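You operate a simulated robot arm through the tools that you are given. There is no shell and no other tool. Be economical: measure what you need, move in short steps, check, and stop when the job is done.

Carry out the task below with a simulated robot arm. There is one attempt and no reset: what you move stays moved.

TASK
Press the cap on the jar in the press; seal it with the orange pad.
Fine: slide shut, hand clear, one stroke of the red knob; slide open again for the seal; pad back on its spot; nothing dropped, broken or left on. Set down upright: what you pick out.
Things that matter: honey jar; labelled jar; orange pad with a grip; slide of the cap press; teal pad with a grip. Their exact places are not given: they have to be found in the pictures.

The check looks at the end state, three seconds after you hand in, the way a careful person would. Anything else that was tipped, shoved, dropped, spilled or broken makes it a failure. Lids that push on must go on centred and level and be pressed home; caps that screw on are set level and turned clockwise until they are tight.

THE ROBOT
A 7-joint arm with a two-finger parallel gripper on a trunk, on a base that drives. Base frame: it is fixed to the floor where the robot stands at the start and does not move with it; the origin is under the middle of the robot, x ahead of it, y to its left, z up. Units: m, rad, N and s.
Its first joint turns from -2.897 to 2.897 rad. Places, roughly: honey jar [0.5, 1, 1]; slide of the cap press [0.5, 0, 0.9]. Payload 4.4 kg.
Tool frame: the origin (TCP) lies between the finger pads and is the grasp point; the fingertips stand 0.023 m ahead of it; z points along the fingers, y is the line along which they close. The gripper opens to 0.094 m. The fingers are 0.038 m wide and 0.01 m thick; the gripper's body (0.054 by 0.096 m) begins 0.039 m behind the TCP.
Orientation is that of the tool frame in the base frame, as a unit quaternion [x, y, z, w]. With the fingers straight down and closing along the base's y, the tool's x points along the base's -x, its y along +y and its z along -z.

THE INTERFACE
- The arm moves only by the tool jog_arm. Its argument "increments" is a list of rows, each an object (a shift or turn left out is 0, a gripper value left out holds the last) with "linear": the shift along the tool's x, y, z in m, a list of three; "dr": the turn, a rotation vector about the tool's x, y, z in rad, a list of three; "claw": the closure in counts, from 0 (fully open) to 255 (shut). In form: [{"linear": [tx, ty, tz], "dr": [wx, wy, wz], "claw": claw}, ...]. A call has 1 to 20 rows; each row shifts and turns the commanded pose from where the row before left it, along the tool's axes as they then stand. A row lasts 0.2 s, in which the tool goes at most 0.05 m and 0.15 rad; a call with a longer step from one row to the next is refused whole, and so is a gripper value outside its range. Where a pose cannot be reached the arm comes as near as it can. A force on the tool above 40 N (or 10 N above the force at the start of the call, whichever is more), or a blocked arm, ends the call early, and 0.2 s more pass. Each finger travels about 0.108 m/s and halts on what it meets, pressing with about 39 N; the grip force reading is that of the motor and also rises with nothing between the fingers. The clock runs only during rows and for 0.2 s after the last one: add rows that do not move to give the fingers time. It gives the time, the measured TCP pose, the force on the tool (base axes), the opening and the grip force at its end, in the units of the frame above (readings bear some noise), with the torque about the TCP (base axes, N m) and any sound that the robot's microphone picked up.
- Cameras (640 x 400 px; columns grow to the right, rows downward): "scene" is now at [0.1882, 0.222, 1.47]; the picture's right is [-0.16, -0.99, 0.00], its down [-0.57, 0.09, -0.82] and it looks along [0.81, -0.13, -0.58] (base axes); focal length 214 px, centre (320, 200). "wrist" rides on the gripper at [0.086, 0.016, -0.075] in the tool frame; the picture's right is [-0.18, 0.98, 0.00], its down [-0.58, -0.11, -0.81] and it looks along [-0.79, -0.15, 0.59] (tool axes); focal length 243 px, centre (320, 200).
- camera(camera): a new picture of that camera. The clock stands still meanwhile.
- base_move(legs): drives the robot by 1 to 6 legs, each [ahead, left, turn to the left] in m, m and rad, along the robot's own axes; the way and the turn of a leg run together, so that a leg with both is an arc; at most 1.5 m and 3.142 rad a leg. The arm and the cameras ride along, it lands a little off, and it stops where it bumps. It gives what a move gives.
- head_to(pan, tilt): turns the head with the scene camera to pan (to the left, within 2.094 rad either way) and tilt (down, from -0.506 to 1.204), counted from straight ahead of the robot. It gives what a move gives.
- point_at(camera, pixels): for up to 12 pixels [column, row] of the newest picture of that camera ("zoom" is the newest enlarged one), the place [x, y, z] in the base frame of the surface seen there, good to about 0.002 m. The clock stands still meanwhile.
- close_up(camera, box): a new picture of the part [left, top, right, bottom] of that camera's present view, enlarged. The clock stands still meanwhile.
- close_job(): hands the job in; it is judged then, once.

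Keep the steps short. Do not move on a guess: measure, check each grasp and each placing, and mend mistakes. In all there are 80 turns and 60 pictures (those below and enlarged ones count). Leave the gripper open and the arm clear of the work at the hand-in unless told otherwise, and finish with a single line.

The tools are called after "Call:" as a command line: name --argument value ..., lists and objects as JSON in quotes. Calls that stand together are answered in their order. jog_arm: Moves the arm, as the interface text tells. Its arguments: {"type":"object","properties":{"increments":{"type":"array","items":{"type":"object","properties":{"linear":{"type":"array","items":{"type":"number"}},"dr":{"type":"array","items":{"type":"number"}},"claw":{"type":"number"}}}}},"required":["increments"]} The other tools are called the same way: base_move (legs) drives the base; head_to (pan, tilt) turns the head that bears the scene camera; camera (camera) takes a picture; point_at (camera, pixels) gives the place of the surface under pixels of a picture; close_up (camera, box) takes an enlarged picture of a part of a camera's view; close_job () hands the job in.

At the start:

```text
time_s: 0.0
ee_pos: [0.6247, -0.1169, 1.4082]
tool_rot: [0.0, 1.0, 0.001, 0.0]
wrist_force: [0.1, -0.9, 0.0]
torque: [-0.02, -0.03, -0.02]
opening: 0.0944
finger_force: 0.1
robot x, y, heading: [0.0004, -0.0001, -0.003]
head pan, tilt: [-0.157, 0.614]
```

scene: 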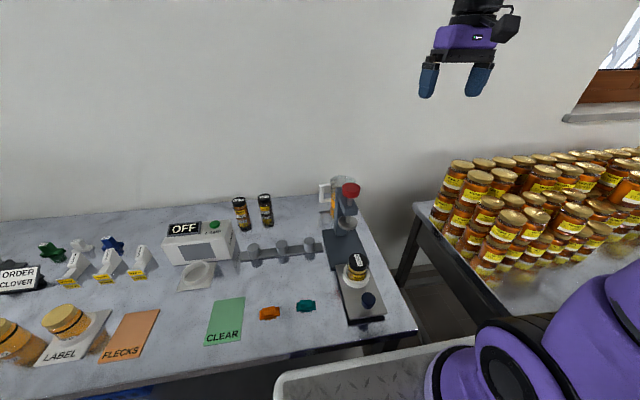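
wrist: 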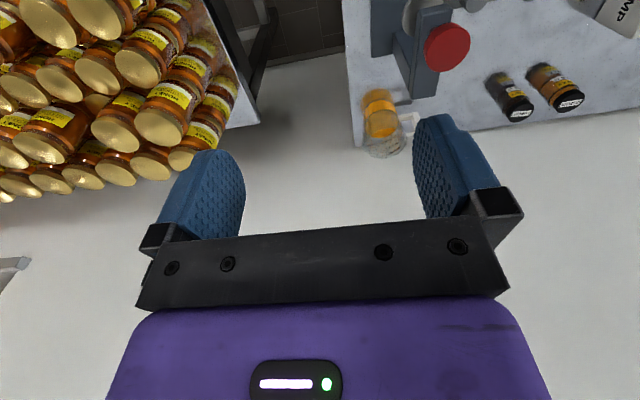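

I see the press around column 350, with a jar on its slide at (357,265) and the orange pad at (269,313). I'll enlarge these areas.

Call:
close_up --camera "scene" --box '[300, 170, 420, 330]'

Call:
close_up --camera "scene" --box '[0, 190, 330, 380]'

```text
2.50 times, centred on (360, 250) of scene
```

zoom: 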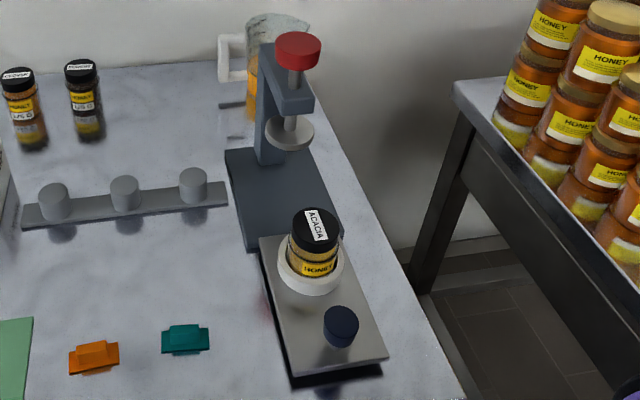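

```text
1.94 times, centred on (165, 285) of scene
```

zoom: 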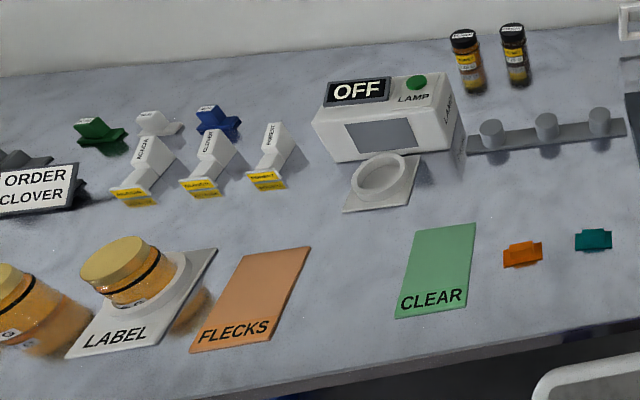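

The jar with the black cap sits in the cup on the slide. The slide is open and has a navy knob. I'll measure the key points, using scene pixels converted from the zoom.

Call:
close_up --camera "scene" --box '[250, 170, 400, 330]'

Call:
camera --camera "scene"

Call:
point_at --camera "scene" --pixels '[[368, 297], [367, 305], [357, 257], [357, 271], [350, 187], [345, 223], [269, 311], [269, 315], [304, 303], [304, 309], [340, 300], [290, 320]]'

```text
2.50 times, centred on (325, 250) of scene
```

zoom: 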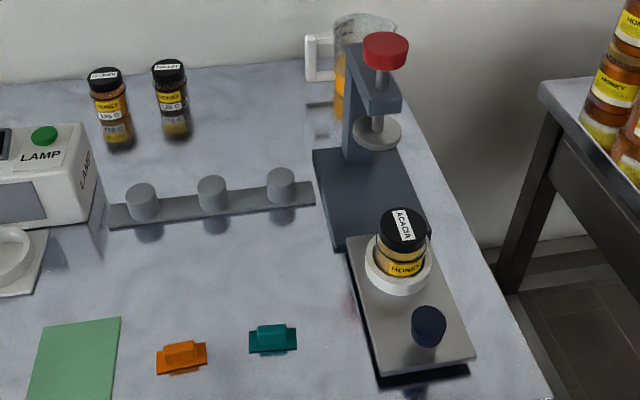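

```text
54 pictures are left
```

scene: 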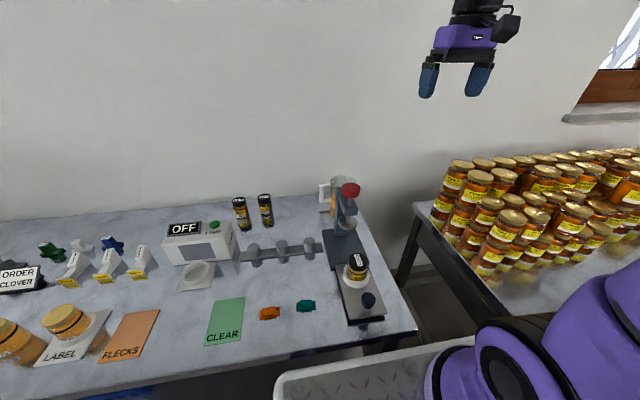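

```text
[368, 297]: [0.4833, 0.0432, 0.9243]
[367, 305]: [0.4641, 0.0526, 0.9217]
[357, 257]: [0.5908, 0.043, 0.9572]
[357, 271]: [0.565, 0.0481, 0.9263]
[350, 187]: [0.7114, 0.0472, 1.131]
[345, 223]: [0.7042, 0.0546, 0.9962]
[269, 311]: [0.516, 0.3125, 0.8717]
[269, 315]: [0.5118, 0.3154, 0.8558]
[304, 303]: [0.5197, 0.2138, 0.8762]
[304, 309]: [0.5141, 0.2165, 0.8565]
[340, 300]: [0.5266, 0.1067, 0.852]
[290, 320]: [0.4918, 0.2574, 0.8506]
```

Now finer points, using the newest zoom picture.

Call:
point_at --camera "zoom" --pixels '[[428, 314], [411, 322], [446, 324], [428, 328], [403, 212], [403, 240], [378, 225], [427, 228], [386, 40], [365, 45], [407, 45], [386, 65]]'

Call:
point_at --camera "zoom" --pixels '[[165, 346], [193, 343], [167, 358], [193, 354], [158, 357], [206, 347], [376, 115], [376, 148], [382, 370], [472, 352], [350, 240], [420, 238]]'

```text
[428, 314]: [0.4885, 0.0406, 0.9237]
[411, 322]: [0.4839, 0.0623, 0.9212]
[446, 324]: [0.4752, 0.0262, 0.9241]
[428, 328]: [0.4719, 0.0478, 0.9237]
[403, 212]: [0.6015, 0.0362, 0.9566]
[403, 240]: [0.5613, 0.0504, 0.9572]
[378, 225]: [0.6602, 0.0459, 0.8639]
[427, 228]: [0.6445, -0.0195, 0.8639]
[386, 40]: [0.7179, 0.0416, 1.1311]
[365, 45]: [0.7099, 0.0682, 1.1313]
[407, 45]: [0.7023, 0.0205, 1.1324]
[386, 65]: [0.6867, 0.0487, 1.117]
```

```text
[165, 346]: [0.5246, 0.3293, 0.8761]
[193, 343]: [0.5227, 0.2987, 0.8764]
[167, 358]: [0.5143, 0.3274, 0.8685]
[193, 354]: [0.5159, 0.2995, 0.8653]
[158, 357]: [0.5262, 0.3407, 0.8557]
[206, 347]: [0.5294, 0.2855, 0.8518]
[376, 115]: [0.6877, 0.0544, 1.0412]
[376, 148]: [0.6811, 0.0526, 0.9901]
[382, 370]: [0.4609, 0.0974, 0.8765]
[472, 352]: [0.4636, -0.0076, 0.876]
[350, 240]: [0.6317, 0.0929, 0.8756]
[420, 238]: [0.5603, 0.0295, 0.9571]
```

The measurements in metres:

| Item | x | y | top z |
|---|---|---|---|
| Slide knob | 0.483 | 0.045 | 0.924 |
| Cap | 0.581 | 0.045 | 0.957 |
| Red knob | about 0.705 | 0.045 | 1.131 |
| Orange pad grip | about 0.52 | 0.313 | 0.876 |

The work is too close to the robot, so I'll back the base up 0.2 m.

Call:
base_move --legs '[[-0.2, 0, 0]]'

Call:
head_to --pan -0.2 --tilt 0.7

Call:
camera --camera "scene"

```text
time_s: 1.6
ee_pos: [0.4257, -0.1175, 1.408]
tool_rot: [0.003, 1.0, -0.001, 0.0]
wrist_force: [0.4, 0.5, 0.0]
torque: [0.01, -0.01, 0.0]
opening: 0.0941
finger_force: 0.0
robot x, y, heading: [-0.1984, -0.0013, -0.003]
head pan, tilt: [-0.157, 0.614]
```

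```text
time_s: 2.2
ee_pos: [0.4256, -0.1173, 1.4076]
tool_rot: [0.002, 1.0, 0.0, 0.0]
wrist_force: [-0.3, -0.3, -0.7]
torque: [-0.01, 0.02, -0.03]
opening: 0.0941
finger_force: 0.1
robot x, y, heading: [-0.1974, 0.0015, -0.006]
head pan, tilt: [-0.201, 0.7]
```

```text
53 pictures are left
```

scene: 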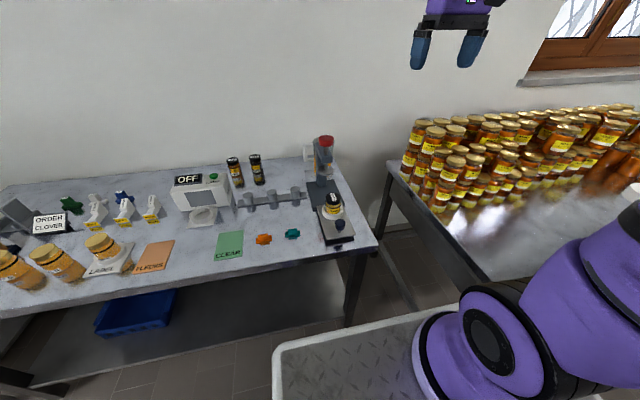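

The way is clear. I'll move above the slide knob, tilt the hand 0.3 rad so that it leans toward the robot, and check.

Call:
jog_arm --increments '[{"linear": [-0.007, 0.0405, 0], "claw": 0}, {"linear": [-0.007, 0.0405, 0]}, {"linear": [-0.007, 0.0405, 0]}, {"linear": [-0.007, 0.0405, 0]}, {"linear": [0, 0, 0.04]}, {"linear": [0, 0, 0.04]}, {"linear": [0, 0, 0.04]}, {"linear": [0, 0, 0.04]}, {"linear": [0, 0, 0.04]}, {"linear": [0, 0, 0.04]}, {"linear": [0, 0, 0.04]}, {"dr": [0, -0.15, 0]}, {"dr": [0, -0.15, 0]}, {"linear": [0, 0, 0]}]'

Call:
camera --camera "wrist"

```text
time_s: 5.2
ee_pos: [0.4553, 0.0439, 1.1274]
tool_rot: [0.003, 0.989, 0.0, 0.149]
wrist_force: [-0.4, -0.9, 0.0]
torque: [0.01, -0.03, 0.06]
opening: 0.094
finger_force: 0.1
robot x, y, heading: [-0.1994, -0.0019, -0.002]
head pan, tilt: [-0.201, 0.7]
```

```text
52 pictures are left
```

wrist: 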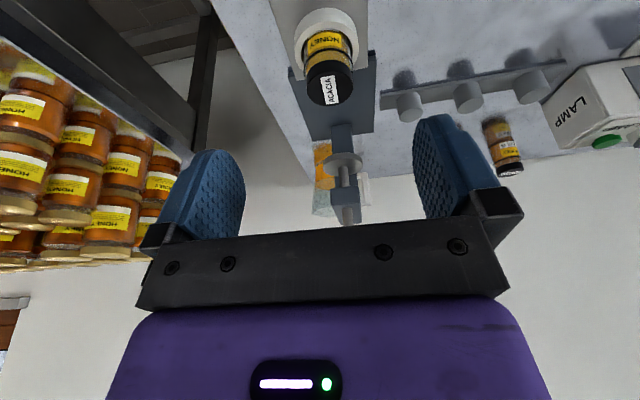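

The tilt is right. I'll go down to about 4 cm above the grasp and check.

Call:
jog_arm --increments '[{"linear": [0.0125, 0.0005, 0.0388]}, {"linear": [0.0125, 0.0005, 0.0388]}, {"linear": [0.0125, 0, 0.0388]}, {"linear": [0, 0, 0.03]}, {"linear": [0, 0, 0.03]}, {"linear": [0, 0, 0]}]'

Call:
close_up --camera "scene" --box '[270, 120, 400, 260]'

Call:
camera --camera "wrist"

```text
time_s: 6.7
ee_pos: [0.4684, 0.0453, 0.9483]
tool_rot: [0.002, 0.989, 0.0, 0.15]
wrist_force: [-0.9, 0.7, 0.5]
torque: [-0.01, -0.07, 0.0]
opening: 0.0939
finger_force: 0.0
robot x, y, heading: [-0.2003, -0.0015, -0.005]
head pan, tilt: [-0.201, 0.7]
```

```text
2.86 times, centred on (335, 190) of scene
```

zoom: 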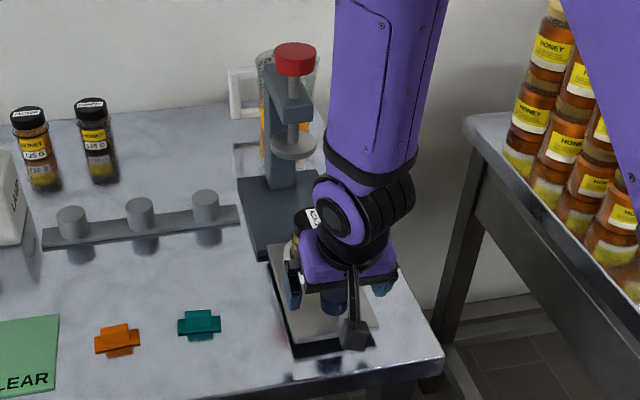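

```text
50 pictures are left
```

wrist: 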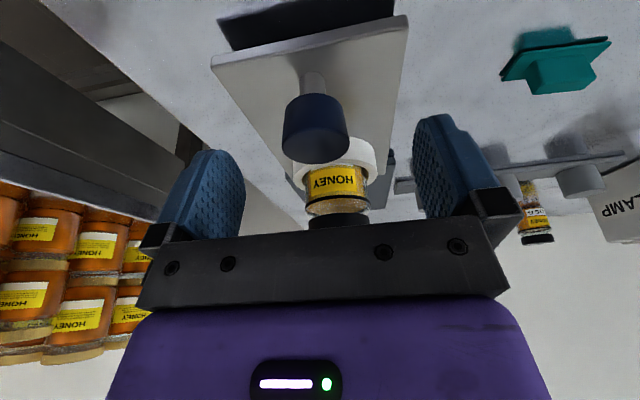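

The knob sits between the fingers. I'll go on down to the grasp and close slowly.

Call:
jog_arm --increments '[{"linear": [-0.002, 0, 0.019]}, {"linear": [-0.002, 0, 0.019]}, {"claw": 80}, {"claw": 120}, {"claw": 150}, {"claw": 170}, {"claw": 170}, {"claw": 170}]'

Call:
camera --camera "wrist"

```text
time_s: 8.4
ee_pos: [0.4849, 0.0428, 0.9118]
tool_rot: [0.003, 0.989, 0.0, 0.147]
wrist_force: [2.5, -19.1, -3.5]
torque: [-0.12, -0.3, -0.06]
opening: 0.0368
finger_force: 44.9
robot x, y, heading: [-0.2004, 0.0005, -0.009]
head pan, tilt: [-0.201, 0.7]
```

```text
49 pictures are left
```

wrist: 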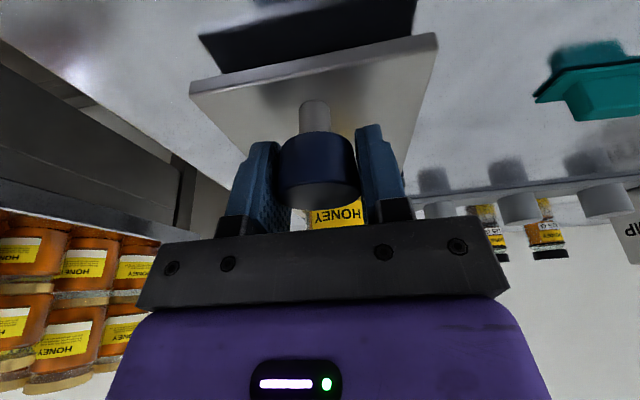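

The knob is gripped, with an opening of 0.037 m. There is a little sideways load, so I'll relax y by 3 mm and then push the slide forward slowly.

Call:
jog_arm --increments '[{"linear": [0, -0.003, 0]}, {"linear": [-0.00574, 0, 0.00176]}, {"linear": [-0.01147, 0, 0.00353]}, {"linear": [-0.01147, 0, 0.00353]}, {"linear": [-0.01147, 0, 0.00353]}, {"linear": [-0.01147, 0, 0.00353]}, {"linear": [-0.01147, 0, 0.00353]}, {"linear": [-0.01147, 0, 0.00353]}, {"linear": [-0.00574, 0, 0.00176]}]'

Call:
close_up --camera "scene" --box '[270, 120, 400, 260]'

```text
time_s: 9.3
ee_pos: [0.5027, 0.0425, 0.9118]
tool_rot: [0.0, 0.989, 0.001, 0.146]
wrist_force: [-1.4, 0.9, -13.4]
torque: [0.16, -1.4, 0.03]
opening: 0.0368
finger_force: 45.2
robot x, y, heading: [-0.1997, 0.0006, -0.004]
head pan, tilt: [-0.201, 0.7]
stopped in row 4: the force on the tool passed its limit at 42 N (the readings are from after the stop); the commanded pose is now the measured one
```

```text
2.86 times, centred on (335, 190) of scene
```

zoom: 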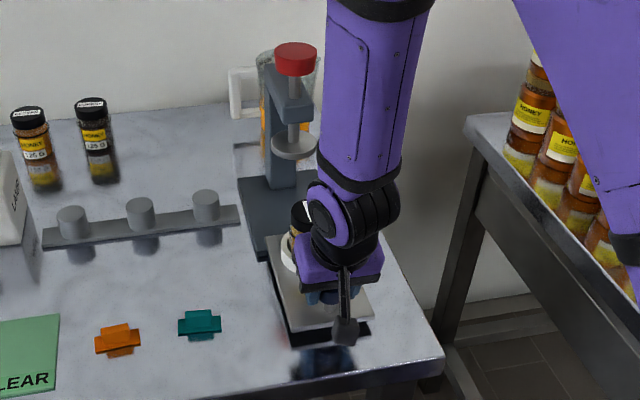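

The slide moved 18 mm, then the force limit tripped. The residual is mainly vertical, −13 N. I'll go on more slowly in small steps.

Call:
jog_arm --increments '[{"linear": [-0.00287, 0, 0.00088]}, {"linear": [-0.00382, 0, 0.00118]}, {"linear": [-0.00382, 0, 0.00118]}, {"linear": [-0.00382, 0, 0.00118]}, {"linear": [-0.00382, 0, 0.00118]}]'

```text
time_s: 10.5
ee_pos: [0.5222, 0.0438, 0.9122]
tool_rot: [0.001, 0.989, 0.0, 0.146]
wrist_force: [-1.9, 7.7, -19.2]
torque: [0.17, 0.49, -0.06]
opening: 0.0367
finger_force: 45.4
robot x, y, heading: [-0.1993, -0.001, -0.004]
head pan, tilt: [-0.201, 0.7]
```

It slides freely at this speed. I'll continue, with a small relief in z and y.

Call:
jog_arm --increments '[{"linear": [-0.003, 0.0005, 0.002]}, {"linear": [-0.00574, 0, 0.00173]}, {"linear": [-0.00574, 0, 0.00173]}, {"linear": [-0.00574, 0, 0.00173]}, {"linear": [-0.00574, 0, 0.00173]}, {"linear": [-0.00574, 0, 0.00173]}]'

```text
time_s: 11.9
ee_pos: [0.5563, 0.0426, 0.913]
tool_rot: [0.001, 0.989, 0.0, 0.148]
wrist_force: [-0.2, 1.8, 1.0]
torque: [0.02, -1.3, -0.09]
opening: 0.037
finger_force: 44.8
robot x, y, heading: [-0.2007, -0.0014, -0.006]
head pan, tilt: [-0.201, 0.7]
```

The forces are near zero. The slide is at 0.556 of an expected 0.61. I'll continue.

Call:
jog_arm --increments '[{"linear": [-0.00574, 0, 0.00173]}, {"linear": [-0.00574, 0, 0.00173]}, {"linear": [-0.00574, 0, 0.00173]}, {"linear": [-0.00574, 0, 0.00173]}, {"linear": [-0.00574, 0, 0.00173]}, {"linear": [0, 0, 0]}]'

Call:
close_up --camera "scene" --box '[270, 120, 400, 260]'

```text
time_s: 13.3
ee_pos: [0.586, 0.0421, 0.9129]
tool_rot: [0.001, 0.989, 0.0, 0.148]
wrist_force: [0.7, 0.1, 5.0]
torque: [0.01, 1.26, 0.0]
opening: 0.037
finger_force: 45.1
robot x, y, heading: [-0.1976, -0.0006, -0.004]
head pan, tilt: [-0.201, 0.7]
```

```text
2.86 times, centred on (335, 190) of scene
```

zoom: 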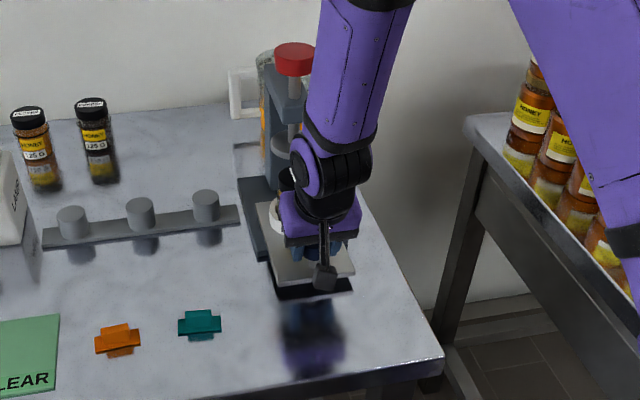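

The arm still looks clear of the red knob. I'll go on in small steps until the end stop is felt.

Call:
jog_arm --increments '[{"linear": [-0.00478, 0, 0.00147]}, {"linear": [-0.00478, 0, 0.00147]}, {"linear": [-0.00382, 0, 0.00118]}, {"linear": [-0.00382, 0, 0.00118]}, {"linear": [-0.00287, 0, 0.00088]}, {"linear": [-0.00287, 0, 0.00088]}, {"linear": [-0.00287, 0, 0.00088]}]'

Call:
camera --camera "wrist"

```text
time_s: 14.9
ee_pos: [0.6115, 0.0423, 0.9124]
tool_rot: [0.001, 0.989, 0.0, 0.148]
wrist_force: [-1.6, -3.3, 1.3]
torque: [-0.03, -0.49, 0.06]
opening: 0.0369
finger_force: 45.1
robot x, y, heading: [-0.1965, 0.0011, -0.006]
head pan, tilt: [-0.201, 0.7]
```

```text
46 pictures are left
```

wrist: 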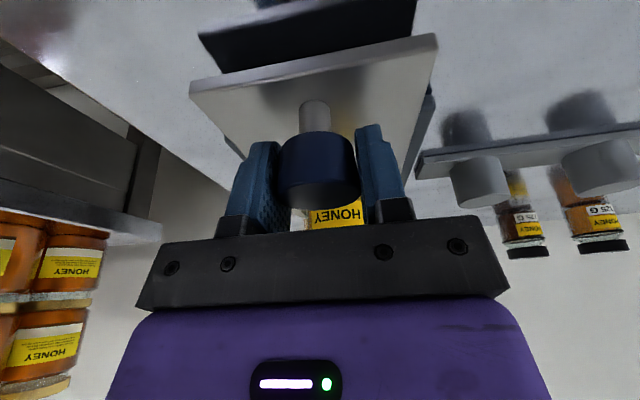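

It has travelled 0.127 m with no stop felt. I'll keep creeping forward.

Call:
jog_arm --increments '[{"linear": [-0.00287, 0, 0.00088]}, {"linear": [-0.00287, 0, 0.00088]}, {"linear": [-0.00287, 0, 0.00088]}, {"linear": [-0.00287, 0, 0.00088]}, {"linear": [-0.00287, 0, 0.00088]}, {"linear": [0, 0, 0]}]'

Call:
close_up --camera "scene" --box '[270, 120, 400, 260]'

```text
time_s: 16.0
ee_pos: [0.6214, 0.0428, 0.9099]
tool_rot: [0.001, 0.99, -0.001, 0.143]
wrist_force: [-10.6, -1.8, 11.7]
torque: [0.24, -0.11, 0.02]
opening: 0.0368
finger_force: 44.6
robot x, y, heading: [-0.1988, -0.0016, -0.005]
head pan, tilt: [-0.201, 0.7]
stopped in row 5: the force on the tool passed its limit at 41 N (the readings are from after the stop); the commanded pose is now the measured one
```

```text
2.86 times, centred on (335, 190) of scene
```

zoom: 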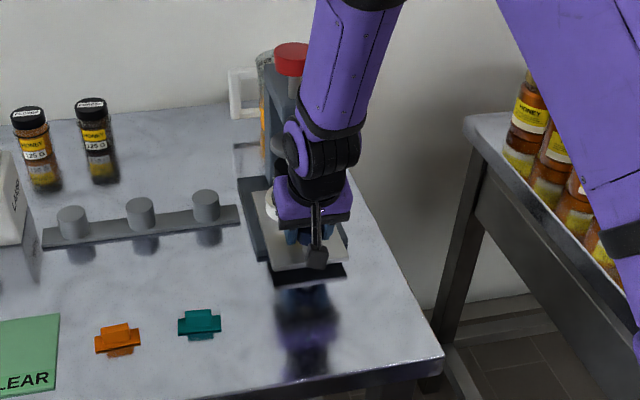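

The stop was felt at 0.137 m of travel. I'll release, back away from the press, and check the alignment.

Call:
jog_arm --increments '[{"claw": 100}, {"claw": 40}, {"claw": 0}, {"claw": 0}, {"claw": 0}, {"linear": [0, 0, -0.02]}, {"linear": [0, 0, -0.03]}, {"linear": [0.02, 0, -0.03]}, {"linear": [0.04, 0, -0.02]}, {"linear": [0.04, 0, -0.02]}, {"linear": [0.04, 0, -0.02]}]'

Call:
close_up --camera "scene" --box '[270, 120, 400, 260]'

Call:
camera --camera "wrist"

```text
time_s: 18.4
ee_pos: [0.4482, 0.0429, 1.0034]
tool_rot: [0.001, 0.99, -0.002, 0.143]
wrist_force: [0.5, -0.5, -1.2]
torque: [0.01, 0.02, 0.02]
opening: 0.0942
finger_force: 0.0
robot x, y, heading: [-0.2013, -0.0025, -0.005]
head pan, tilt: [-0.201, 0.7]
```

```text
2.86 times, centred on (335, 190) of scene
```

zoom: 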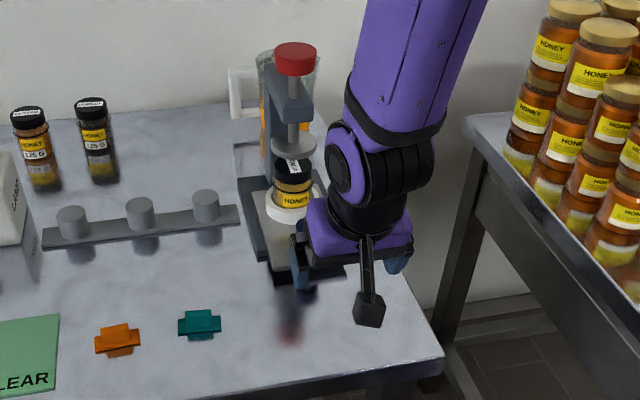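

```text
43 pictures are left
```

wrist: 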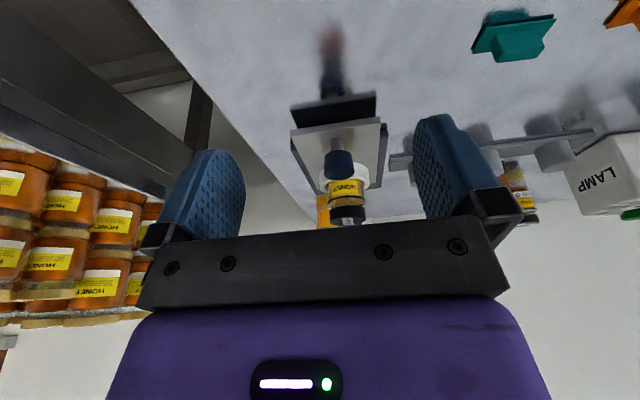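

The jar is under the ram. I'll measure the alignment and the slide.

Call:
point_at --camera "zoom" --pixels '[[295, 47], [295, 65], [275, 60], [315, 60], [293, 165], [293, 182], [276, 176], [309, 176], [293, 155], [274, 140], [316, 140], [291, 270]]'

```text
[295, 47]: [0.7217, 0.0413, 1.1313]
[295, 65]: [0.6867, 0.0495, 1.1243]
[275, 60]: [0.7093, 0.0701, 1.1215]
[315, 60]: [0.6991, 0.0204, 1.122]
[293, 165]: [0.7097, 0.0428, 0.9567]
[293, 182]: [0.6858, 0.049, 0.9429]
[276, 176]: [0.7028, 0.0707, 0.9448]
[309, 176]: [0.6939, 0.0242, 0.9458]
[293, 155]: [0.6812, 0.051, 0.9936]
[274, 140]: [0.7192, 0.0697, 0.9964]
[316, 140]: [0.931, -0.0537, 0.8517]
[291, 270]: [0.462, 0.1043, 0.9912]
```

Call:
close_up --camera "wrist" --box '[270, 80, 410, 230]'

Call:
point_at --camera "wrist" --pixels '[[340, 160], [340, 175], [328, 165], [350, 165], [345, 185], [348, 210], [330, 187], [360, 187], [300, 140], [378, 128], [326, 185], [376, 140]]'

```text
2.67 times, centred on (340, 155) of wrist
```

zoom: 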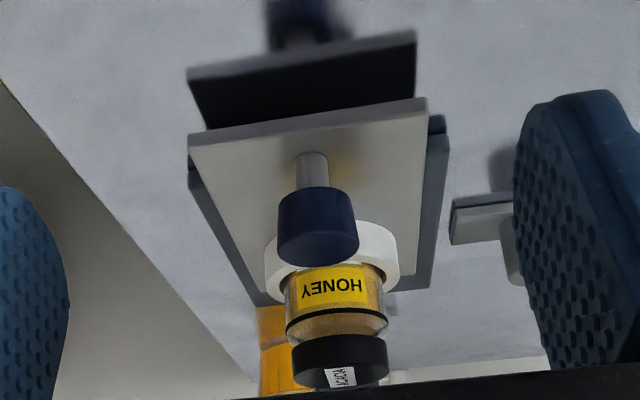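

```text
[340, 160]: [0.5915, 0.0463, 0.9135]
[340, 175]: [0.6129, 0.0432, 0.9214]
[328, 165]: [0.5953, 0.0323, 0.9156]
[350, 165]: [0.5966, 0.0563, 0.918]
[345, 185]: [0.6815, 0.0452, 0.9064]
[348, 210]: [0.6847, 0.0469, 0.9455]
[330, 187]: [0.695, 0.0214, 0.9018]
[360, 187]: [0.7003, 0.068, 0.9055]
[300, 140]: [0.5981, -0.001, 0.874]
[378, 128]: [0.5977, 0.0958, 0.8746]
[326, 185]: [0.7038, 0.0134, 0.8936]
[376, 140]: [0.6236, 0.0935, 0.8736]
```

The slide knob has moved about 0.127 m, from x 0.483 to 0.61, and the cap at about 0.709 is aligned with the ram axis at about 0.710. The slide is shut. Next I'll close the fingers, point the tool straight down, and go above the red knob at (0.710, 0.045).

Call:
jog_arm --increments '[{"linear": [-0.0127, 0, -0.0421], "claw": 255}, {"linear": [-0.0127, 0, -0.0421]}, {"linear": [-0.0127, 0, -0.0421]}, {"linear": [-0.0127, 0, -0.0421]}, {"linear": [-0.0127, 0, -0.0421]}, {"dr": [0, 0.144, 0]}, {"dr": [0, 0.143, 0]}, {"linear": [-0.0437, 0.0003, 0]}, {"linear": [-0.0437, 0.0003, 0]}, {"linear": [-0.0437, 0.0003, 0]}, {"linear": [-0.0437, 0.0003, 0]}, {"linear": [-0.0437, 0.0003, 0]}, {"linear": [-0.0437, 0.0003, 0]}, {"linear": [0, 0, 0]}, {"linear": [0, 0, 0]}]'

Call:
close_up --camera "scene" --box '[270, 60, 400, 200]'

Call:
camera --camera "wrist"

```text
time_s: 21.6
ee_pos: [0.7086, 0.0463, 1.2261]
tool_rot: [0.001, 1.0, -0.001, 0.001]
wrist_force: [0.6, -0.1, -0.5]
torque: [0.03, 0.0, 0.03]
opening: 0.0001
finger_force: 38.9
robot x, y, heading: [-0.1999, -0.0008, -0.008]
head pan, tilt: [-0.201, 0.7]
```

```text
2.86 times, centred on (335, 130) of scene
```

zoom: 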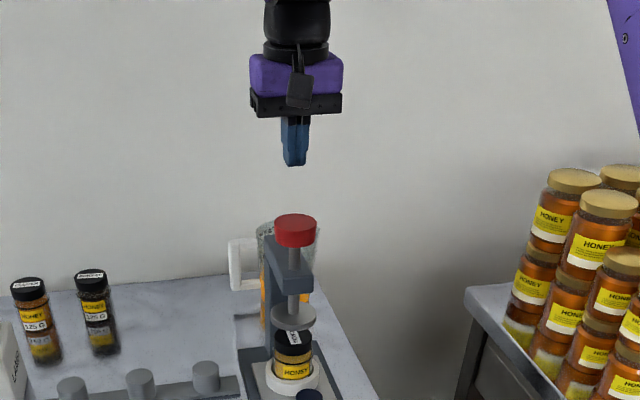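

```text
40 pictures are left
```

wrist: 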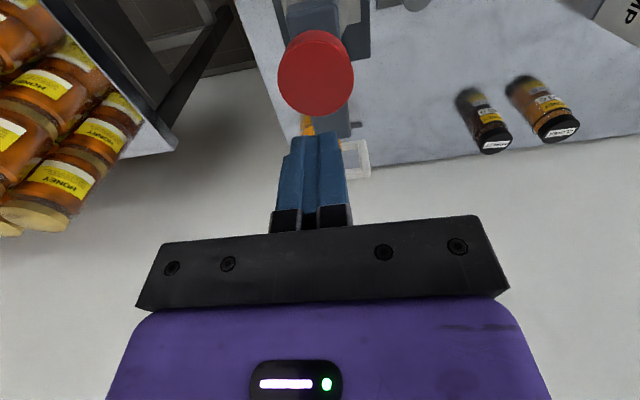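

I'll measure the knob's centre from the wrist view.

Call:
point_at --camera "wrist" --pixels '[[281, 80], [350, 74], [316, 110], [316, 45], [316, 75]]'

```text
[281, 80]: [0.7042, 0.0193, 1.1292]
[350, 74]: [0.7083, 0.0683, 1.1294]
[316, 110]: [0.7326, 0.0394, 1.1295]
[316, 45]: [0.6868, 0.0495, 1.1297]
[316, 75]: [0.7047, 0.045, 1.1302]
```

The knob centre is at (0.7095, 0.044), top at 1.130. I'll come down to just above it and then press slowly.

Call:
jog_arm --increments '[{"linear": [-0.001, -0.002, 0.03]}, {"linear": [0, 0, 0.03]}, {"linear": [0, 0, 0.005]}, {"linear": [0, 0, 0.005]}, {"linear": [0, 0, 0.005]}, {"linear": [0, 0, 0.005]}, {"linear": [0, 0, 0.005]}, {"linear": [0, 0, 0.005]}, {"linear": [0, 0, 0.005]}, {"linear": [0, 0, 0.005]}]'

```text
time_s: 23.8
ee_pos: [0.7114, 0.0417, 1.1262]
tool_rot: [0.001, 1.0, -0.001, 0.002]
wrist_force: [-0.2, 2.0, 3.7]
torque: [0.02, 0.1, -0.01]
opening: 0.0
finger_force: 39.1
robot x, y, heading: [-0.1987, -0.0012, -0.011]
head pan, tilt: [-0.201, 0.7]
```

The ram is down 27 mm with light spring force. I'll keep pressing.

Call:
jog_arm --increments '[{"linear": [0, 0, 0.004]}, {"linear": [0, 0, 0.004]}, {"linear": [0, 0, 0.004]}, {"linear": [0, 0, 0.004]}, {"linear": [0, 0, 0.004]}, {"linear": [0, 0, 0.004]}, {"linear": [0, 0, 0]}]'

Call:
close_up --camera "scene" --box '[270, 100, 400, 240]'

```text
time_s: 24.4
ee_pos: [0.7118, 0.0431, 1.124]
tool_rot: [0.001, 1.0, 0.0, 0.005]
wrist_force: [-8.0, -0.3, 15.8]
torque: [-0.03, 0.49, -0.04]
opening: 0.0002
finger_force: 39.1
robot x, y, heading: [-0.1978, -0.0006, -0.008]
head pan, tilt: [-0.201, 0.7]
heard: snap
stopped in row 2: the force on the tool passed its limit at 45 N (the readings are from after the stop); the commanded pose is now the measured one
```

```text
2.86 times, centred on (335, 170) of scene
```

zoom: 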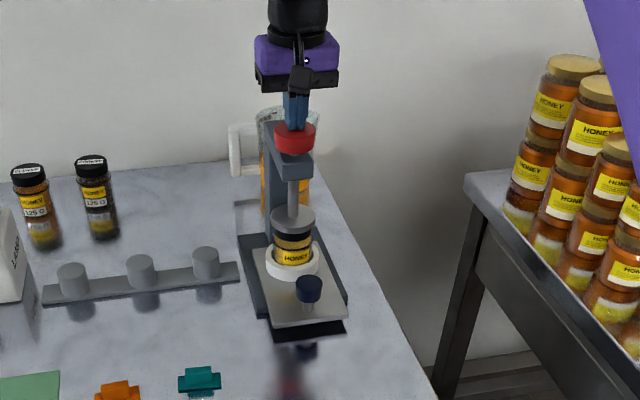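

I heard a snap, so the cap went home. I'll lift straight off the red knob and check.

Call:
jog_arm --increments '[{"linear": [0, 0, -0.01]}, {"linear": [0, 0, -0.02]}, {"linear": [0, 0, -0.03]}, {"linear": [0, 0, -0.04]}, {"linear": [0.04, 0, 0]}, {"linear": [0.045, 0, 0]}, {"linear": [0.045, 0, 0]}, {"linear": [0.045, 0, 0]}, {"linear": [0.045, 0, 0], "claw": 0}, {"linear": [0.04, 0, 0]}, {"dr": [0, -0.15, 0]}, {"dr": [0, -0.15, 0]}, {"linear": [0, 0, 0]}]'

Call:
close_up --camera "scene" --box '[270, 120, 400, 260]'

```text
time_s: 27.1
ee_pos: [0.4526, 0.0425, 1.221]
tool_rot: [0.001, 0.988, 0.0, 0.154]
wrist_force: [0.6, -0.3, -0.3]
torque: [0.01, -0.02, -0.04]
opening: 0.0936
finger_force: 0.1
robot x, y, heading: [-0.1991, -0.0002, -0.004]
head pan, tilt: [-0.201, 0.7]
```

```text
2.86 times, centred on (335, 190) of scene
```

zoom: 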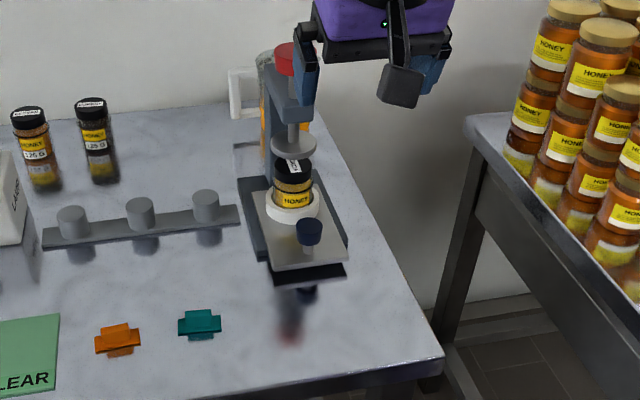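

The ram has returned. I'll measure the slide knob's position.

Call:
point_at --camera "zoom" --pixels '[[309, 222], [297, 226], [322, 226], [309, 234], [309, 228], [293, 160], [293, 170]]'

```text
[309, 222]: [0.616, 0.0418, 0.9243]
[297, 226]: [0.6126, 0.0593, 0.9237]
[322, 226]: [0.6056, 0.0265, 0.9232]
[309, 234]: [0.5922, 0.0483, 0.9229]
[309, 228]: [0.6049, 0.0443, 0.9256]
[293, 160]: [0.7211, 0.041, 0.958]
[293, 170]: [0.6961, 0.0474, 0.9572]
```

Call:
jog_arm --increments '[{"linear": [0.013, 0, 0.0407]}, {"linear": [0.013, 0, 0.0407]}, {"linear": [0.013, 0, 0.0407]}, {"linear": [0.013, 0, 0.0407]}, {"linear": [0.013, 0, 0.0407]}, {"linear": [-0.0303, 0, 0.0097]}, {"linear": [-0.0303, 0, 0.0097]}, {"linear": [-0.0303, 0, 0.0097]}, {"linear": [-0.0303, 0, 0.0097]}, {"linear": [0, 0, 0.03]}, {"linear": [0, 0, 0.03]}, {"linear": [0, 0, 0]}]'

Call:
camera --camera "wrist"

```text
time_s: 29.8
ee_pos: [0.5988, 0.0418, 0.9505]
tool_rot: [0.001, 0.988, 0.0, 0.154]
wrist_force: [-0.4, -0.1, 0.2]
torque: [0.01, -0.01, -0.02]
opening: 0.0943
finger_force: 0.0
robot x, y, heading: [-0.1986, 0.0011, -0.008]
head pan, tilt: [-0.201, 0.7]
```

```text
37 pictures are left
```

wrist: 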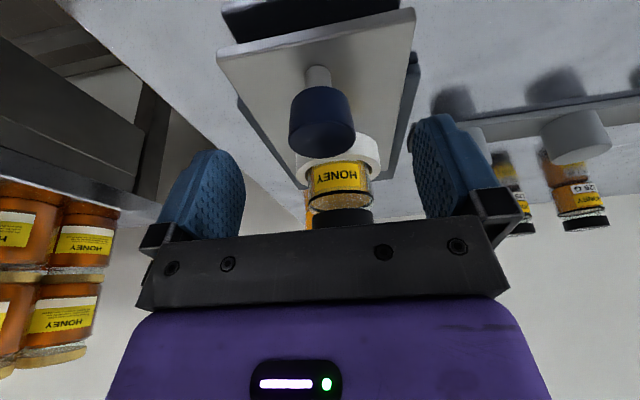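

The knob is centred between the fingers. I'll go down, grip it, and check the load.

Call:
jog_arm --increments '[{"linear": [0, 0, 0.02]}, {"linear": [0, 0.0005, 0.02]}, {"claw": 80}, {"claw": 120}, {"claw": 150}, {"claw": 170}, {"claw": 170}, {"claw": 170}]'

```text
time_s: 31.6
ee_pos: [0.6095, 0.0432, 0.9123]
tool_rot: [0.001, 0.988, -0.001, 0.153]
wrist_force: [-0.4, -1.0, -1.0]
torque: [0.04, -0.26, 0.08]
opening: 0.0371
finger_force: 44.6
robot x, y, heading: [-0.199, 0.0018, 0.002]
head pan, tilt: [-0.201, 0.7]
```

The grip is good and balanced. I'll pull the slide open slowly.

Call:
jog_arm --increments '[{"linear": [0.00191, 0, -0.0006]}, {"linear": [0.00286, 0, -0.00091]}, {"linear": [0.00477, 0, -0.00151]}, {"linear": [0.00477, 0, -0.00151]}, {"linear": [0.00477, 0, -0.00151]}, {"linear": [0.00477, 0, -0.00151]}, {"linear": [0.00477, 0, -0.00151]}, {"linear": [0.00477, 0, -0.00151]}, {"linear": [0.00477, 0, -0.00151]}, {"linear": [0.00477, 0, -0.00151]}, {"linear": [0.00477, 0, -0.00151]}, {"linear": [0.00477, 0, -0.00151]}, {"linear": [0, 0, 0]}]'

```text
time_s: 34.4
ee_pos: [0.5541, 0.0425, 0.9105]
tool_rot: [0.001, 0.988, 0.0, 0.155]
wrist_force: [1.0, -10.0, 1.4]
torque: [0.24, -0.77, -0.2]
opening: 0.0367
finger_force: 44.5
robot x, y, heading: [-0.2007, 0.0001, -0.002]
head pan, tilt: [-0.201, 0.7]
```

It moves freely. I'll carry on to the open stop.

Call:
jog_arm --increments '[{"linear": [0.00477, -0.0007, -0.00151]}, {"linear": [0.00477, 0, -0.00151]}, {"linear": [0.00477, 0, -0.00151]}, {"linear": [0.00477, 0, -0.00151]}, {"linear": [0.00477, 0, -0.00151]}, {"linear": [0.00477, 0, -0.00151]}, {"linear": [0.00477, 0, -0.00151]}, {"linear": [0.00477, 0, -0.00151]}, {"linear": [0.00477, 0, -0.00151]}, {"linear": [0.00477, 0, -0.00151]}, {"linear": [0.00477, 0, -0.00151]}, {"linear": [0.00477, 0, -0.00151]}, {"linear": [0, 0, 0]}]'

```text
time_s: 37.1
ee_pos: [0.4949, 0.0427, 0.9112]
tool_rot: [0.002, 0.988, 0.0, 0.154]
wrist_force: [0.4, -6.6, 22.9]
torque: [0.04, -0.39, -0.31]
opening: 0.0369
finger_force: 44.9
robot x, y, heading: [-0.198, 0.0023, -0.011]
head pan, tilt: [-0.201, 0.7]
```

Call:
jog_arm --increments '[{"linear": [0.0035, -0.0005, -0.0025]}, {"linear": [0.00286, 0, -0.00091]}, {"linear": [0.00286, 0, -0.00091]}, {"linear": [0.00286, 0, -0.00091]}, {"linear": [0.00286, 0, -0.00091]}, {"linear": [0, 0, 0]}]'

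Call:
close_up --camera "scene" --box '[270, 120, 400, 260]'

```text
time_s: 38.5
ee_pos: [0.4787, 0.0418, 0.9106]
tool_rot: [0.001, 0.988, 0.0, 0.154]
wrist_force: [14.4, 3.2, -37.0]
torque: [0.07, -0.14, -0.15]
opening: 0.0369
finger_force: 45.1
robot x, y, heading: [-0.1992, 0.0022, -0.005]
head pan, tilt: [-0.201, 0.7]
```

```text
2.86 times, centred on (335, 190) of scene
```

zoom: 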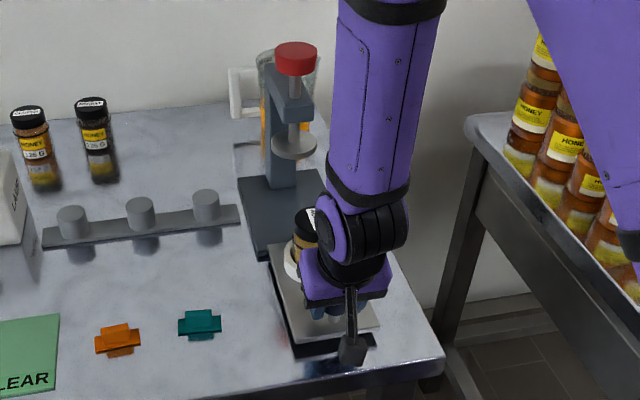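

The open stop is reached, with +14 N in x. I'll ease the load, release, and retreat up.

Call:
jog_arm --increments '[{"linear": [-0.001, 0, 0.002]}, {"linear": [0, 0, 0]}, {"claw": 140}, {"claw": 90}, {"claw": 40}, {"claw": 0}, {"claw": 0}, {"linear": [0, 0, -0.02]}, {"linear": [0, 0, -0.04]}, {"linear": [0, 0, -0.04]}, {"linear": [0, 0, -0.04]}, {"linear": [0, 0, -0.04]}, {"dr": [0, 0.15, 0]}, {"dr": [0, 0.15, 0]}, {"linear": [0, 0, 0]}]'

Call:
close_up --camera "scene" --box '[270, 120, 400, 260]'

Call:
close_up --camera "scene" --box '[230, 215, 320, 255]'

```text
time_s: 41.8
ee_pos: [0.4243, 0.0431, 1.0834]
tool_rot: [0.002, 1.0, 0.0, 0.004]
wrist_force: [0.7, -0.2, -1.2]
torque: [0.0, 0.02, -0.03]
opening: 0.0938
finger_force: 0.0
robot x, y, heading: [-0.198, 0.0009, -0.004]
head pan, tilt: [-0.201, 0.7]
```

```text
2.86 times, centred on (335, 190) of scene
```

zoom: 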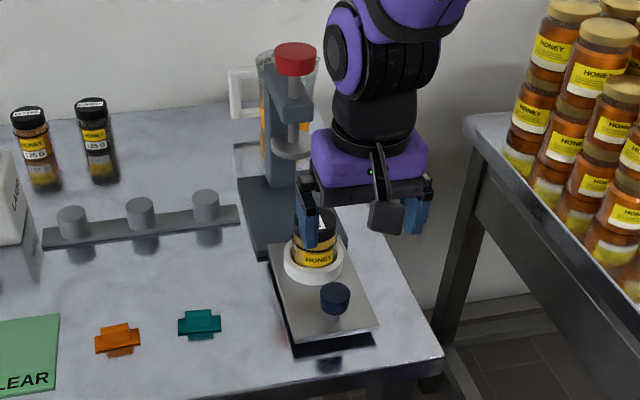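

```text
7.11 times, centred on (275, 235) of scene
```

zoom: 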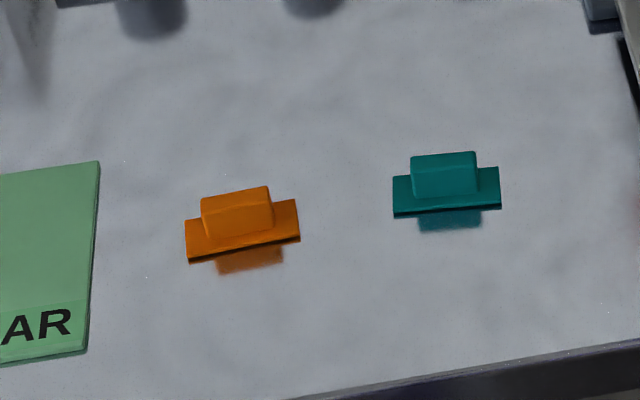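

The slide is open again. Now I'll measure the orange pad.

Call:
point_at --camera "zoom" --pixels '[[205, 200], [265, 190], [206, 230], [270, 222], [190, 228], [292, 206], [192, 256], [296, 236], [237, 195], [240, 220], [240, 242], [240, 300]]'

```text
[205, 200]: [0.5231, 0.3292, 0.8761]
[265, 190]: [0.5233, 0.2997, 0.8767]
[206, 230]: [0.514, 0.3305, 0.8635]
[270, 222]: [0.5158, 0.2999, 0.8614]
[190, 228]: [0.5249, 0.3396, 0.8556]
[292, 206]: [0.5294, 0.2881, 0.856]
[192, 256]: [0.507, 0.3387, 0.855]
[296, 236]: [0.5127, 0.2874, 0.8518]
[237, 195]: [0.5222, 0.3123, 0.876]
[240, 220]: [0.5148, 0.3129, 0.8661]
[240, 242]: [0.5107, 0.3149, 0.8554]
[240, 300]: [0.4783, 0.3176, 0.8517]
```

The pad has a 0.03 m grip lying along y with about 0.09 rad of yaw, top at z 0.876, and its plate top is at z 0.8555. I'll move above it, turn the hand a quarter turn to close along x, and look from the wrist camera.

Call:
jog_arm --increments '[{"linear": [-0.016, 0.0445, 0]}, {"linear": [-0.016, 0.0445, 0]}, {"linear": [-0.016, 0.0445, 0]}, {"linear": [-0.016, 0.0445, 0]}, {"linear": [-0.016, 0.0445, 0]}, {"linear": [-0.016, 0.0445, 0]}, {"dr": [0, 0, -0.1428]}, {"dr": [0, 0, -0.1428]}, {"dr": [0, 0, -0.1428]}, {"dr": [0, 0, -0.1428]}, {"dr": [0, 0, -0.1428]}, {"dr": [0, 0, -0.1428]}, {"dr": [0, 0, -0.1428]}, {"dr": [0, 0, -0.1428]}, {"dr": [0, 0, -0.1428]}, {"dr": [0, 0, -0.1428]}, {"dr": [0, 0, -0.1428]}, {"linear": [0, 0, 0.04]}, {"linear": [0, 0, 0]}]'

Call:
camera --camera "wrist"

Call:
camera --camera "scene"

```text
time_s: 45.8
ee_pos: [0.5206, 0.3082, 1.0418]
tool_rot: [0.707, -0.707, 0.003, -0.003]
wrist_force: [0.4, -0.5, 0.0]
torque: [0.01, -0.02, 0.0]
opening: 0.0938
finger_force: 0.0
robot x, y, heading: [-0.2001, -0.0016, -0.005]
head pan, tilt: [-0.201, 0.7]
```

```text
33 pictures are left
```

wrist: 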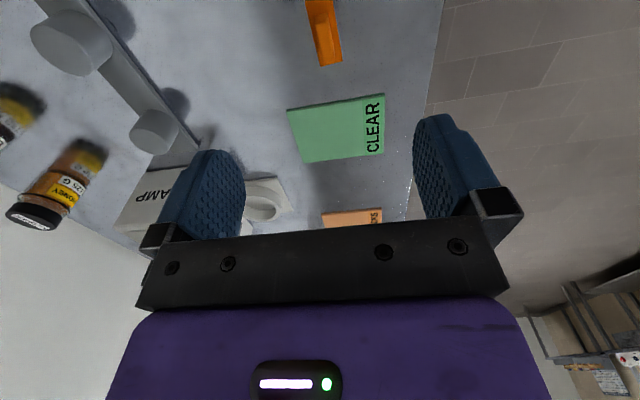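

```text
32 pictures are left
```

scene: 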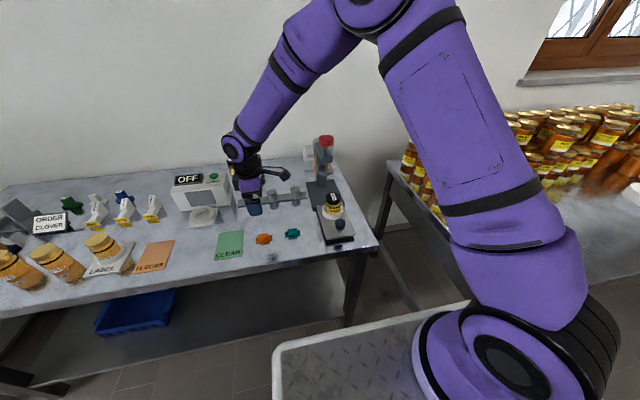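

The pad is at the edge of the view. I'll shift back along −y to see all of it.

Call:
jog_arm --increments '[{"linear": [0.04, 0, 0]}, {"linear": [0.04, 0, 0]}, {"linear": [0, 0, 0]}]'

Call:
close_up --camera "wrist" --box '[260, 0, 390, 110]'

```text
time_s: 46.5
ee_pos: [0.5208, 0.2277, 1.0416]
tool_rot: [-0.706, 0.708, -0.003, 0.003]
wrist_force: [-0.2, 0.2, -0.4]
torque: [0.01, -0.03, 0.01]
opening: 0.0938
finger_force: 0.0
robot x, y, heading: [-0.199, 0.0011, -0.005]
head pan, tilt: [-0.201, 0.7]
```

```text
3.64 times, centred on (325, 55) of wrist
```

zoom: 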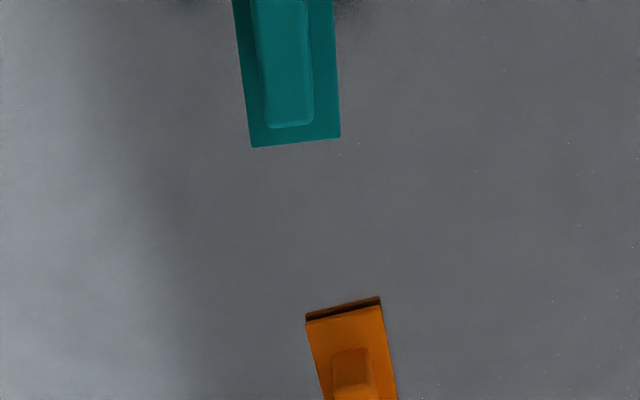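

Call:
close_up --camera "wrist" --box '[280, 70, 380, 140]'

Call:
point_at --camera "zoom" --pixels '[[320, 200]]'

```text
5.71 times, centred on (330, 105) of wrist
```

zoom: 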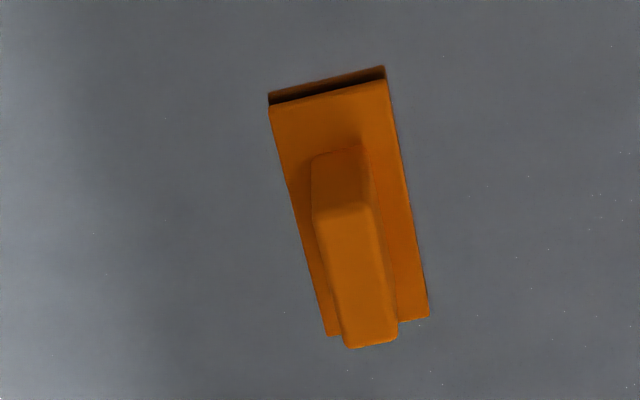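

```text
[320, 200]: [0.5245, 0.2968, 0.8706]
```

Call:
point_at --camera "zoom" --pixels '[[272, 106], [386, 82], [328, 332], [426, 316], [317, 212], [368, 206], [345, 342], [394, 334], [345, 215], [368, 330], [342, 270], [378, 264]]'

```text
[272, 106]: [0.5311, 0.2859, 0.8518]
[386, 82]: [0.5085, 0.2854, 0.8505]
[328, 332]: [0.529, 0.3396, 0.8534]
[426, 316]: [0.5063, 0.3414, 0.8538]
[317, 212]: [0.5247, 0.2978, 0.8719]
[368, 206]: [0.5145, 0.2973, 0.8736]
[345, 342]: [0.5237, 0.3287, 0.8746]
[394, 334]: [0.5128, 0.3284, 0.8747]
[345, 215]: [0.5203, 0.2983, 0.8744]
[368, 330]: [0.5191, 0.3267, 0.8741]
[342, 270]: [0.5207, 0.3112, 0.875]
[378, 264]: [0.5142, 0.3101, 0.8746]
```

The pad centre is (0.519, 0.313), yaw about 0.04 rad, grip 0.011 m thick. I'll align above it and go down to just above the plate.

Call:
jog_arm --increments '[{"linear": [-0.0427, 0.0009, 0]}, {"linear": [-0.0427, 0.0009, 0]}, {"dr": [0, 0, -0.04]}, {"linear": [0, 0, 0.04]}, {"linear": [0, 0, 0.04]}, {"linear": [0, 0, 0.03]}, {"linear": [0, 0, 0]}]'

Call:
close_up --camera "scene" --box '[220, 180, 340, 260]'

Call:
camera --camera "wrist"

```text
time_s: 48.1
ee_pos: [0.5212, 0.3162, 0.9318]
tool_rot: [0.721, -0.693, 0.003, -0.003]
wrist_force: [-0.7, 0.9, -1.1]
torque: [0.0, 0.02, 0.02]
opening: 0.0939
finger_force: 0.1
robot x, y, heading: [-0.1992, 0.0034, -0.004]
head pan, tilt: [-0.201, 0.7]
```

```text
5.00 times, centred on (280, 220) of scene
```

zoom: 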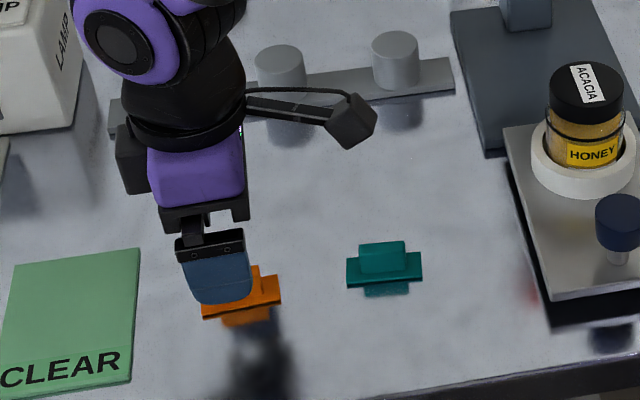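

```text
28 pictures are left
```

wrist: 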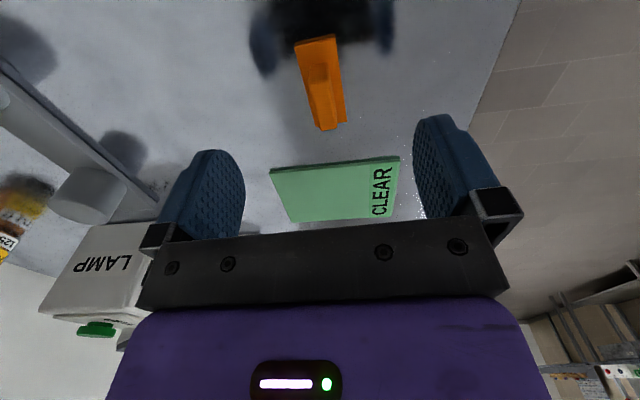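

Call:
close_up --camera "wrist" --box '[270, 25, 370, 140]'

Call:
point_at --camera "wrist" --pixels '[[320, 128], [333, 126], [312, 85], [326, 83], [320, 105]]'

```text
3.48 times, centred on (320, 82) of wrist
```

zoom: 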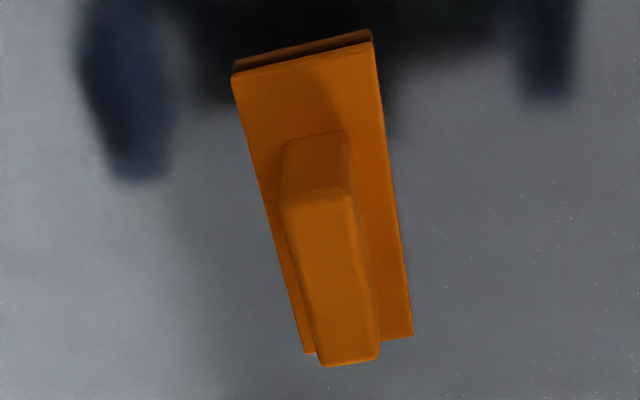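

```text
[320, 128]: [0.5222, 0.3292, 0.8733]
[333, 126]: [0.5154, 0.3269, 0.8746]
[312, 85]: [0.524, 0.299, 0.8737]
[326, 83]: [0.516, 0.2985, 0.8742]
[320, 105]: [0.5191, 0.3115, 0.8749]
```

The pad is 2.3 mm off-centre from the gripper. I'll correct that, go down to z 0.8825, and close gently.

Call:
jog_arm --increments '[{"linear": [0.0025, 0.0023, 0.02]}, {"linear": [0, 0, 0.02]}, {"linear": [0, 0, 0.0093]}, {"claw": 80}, {"claw": 130}, {"claw": 170}, {"claw": 200}, {"claw": 230}, {"claw": 240}, {"claw": 240}]'

Call:
camera --camera "wrist"

```text
time_s: 50.4
ee_pos: [0.5191, 0.314, 0.8836]
tool_rot: [0.72, -0.694, 0.003, -0.004]
wrist_force: [-0.2, 0.0, -0.5]
torque: [0.01, -0.01, 0.0]
opening: 0.0107
finger_force: 39.0
robot x, y, heading: [-0.2006, -0.0009, -0.008]
head pan, tilt: [-0.201, 0.7]
```

```text
26 pictures are left
```

wrist: 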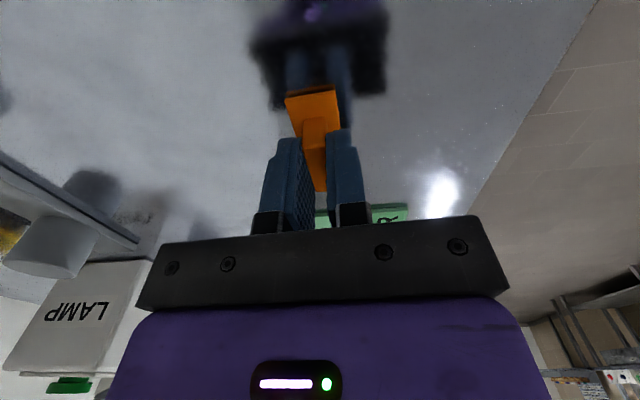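

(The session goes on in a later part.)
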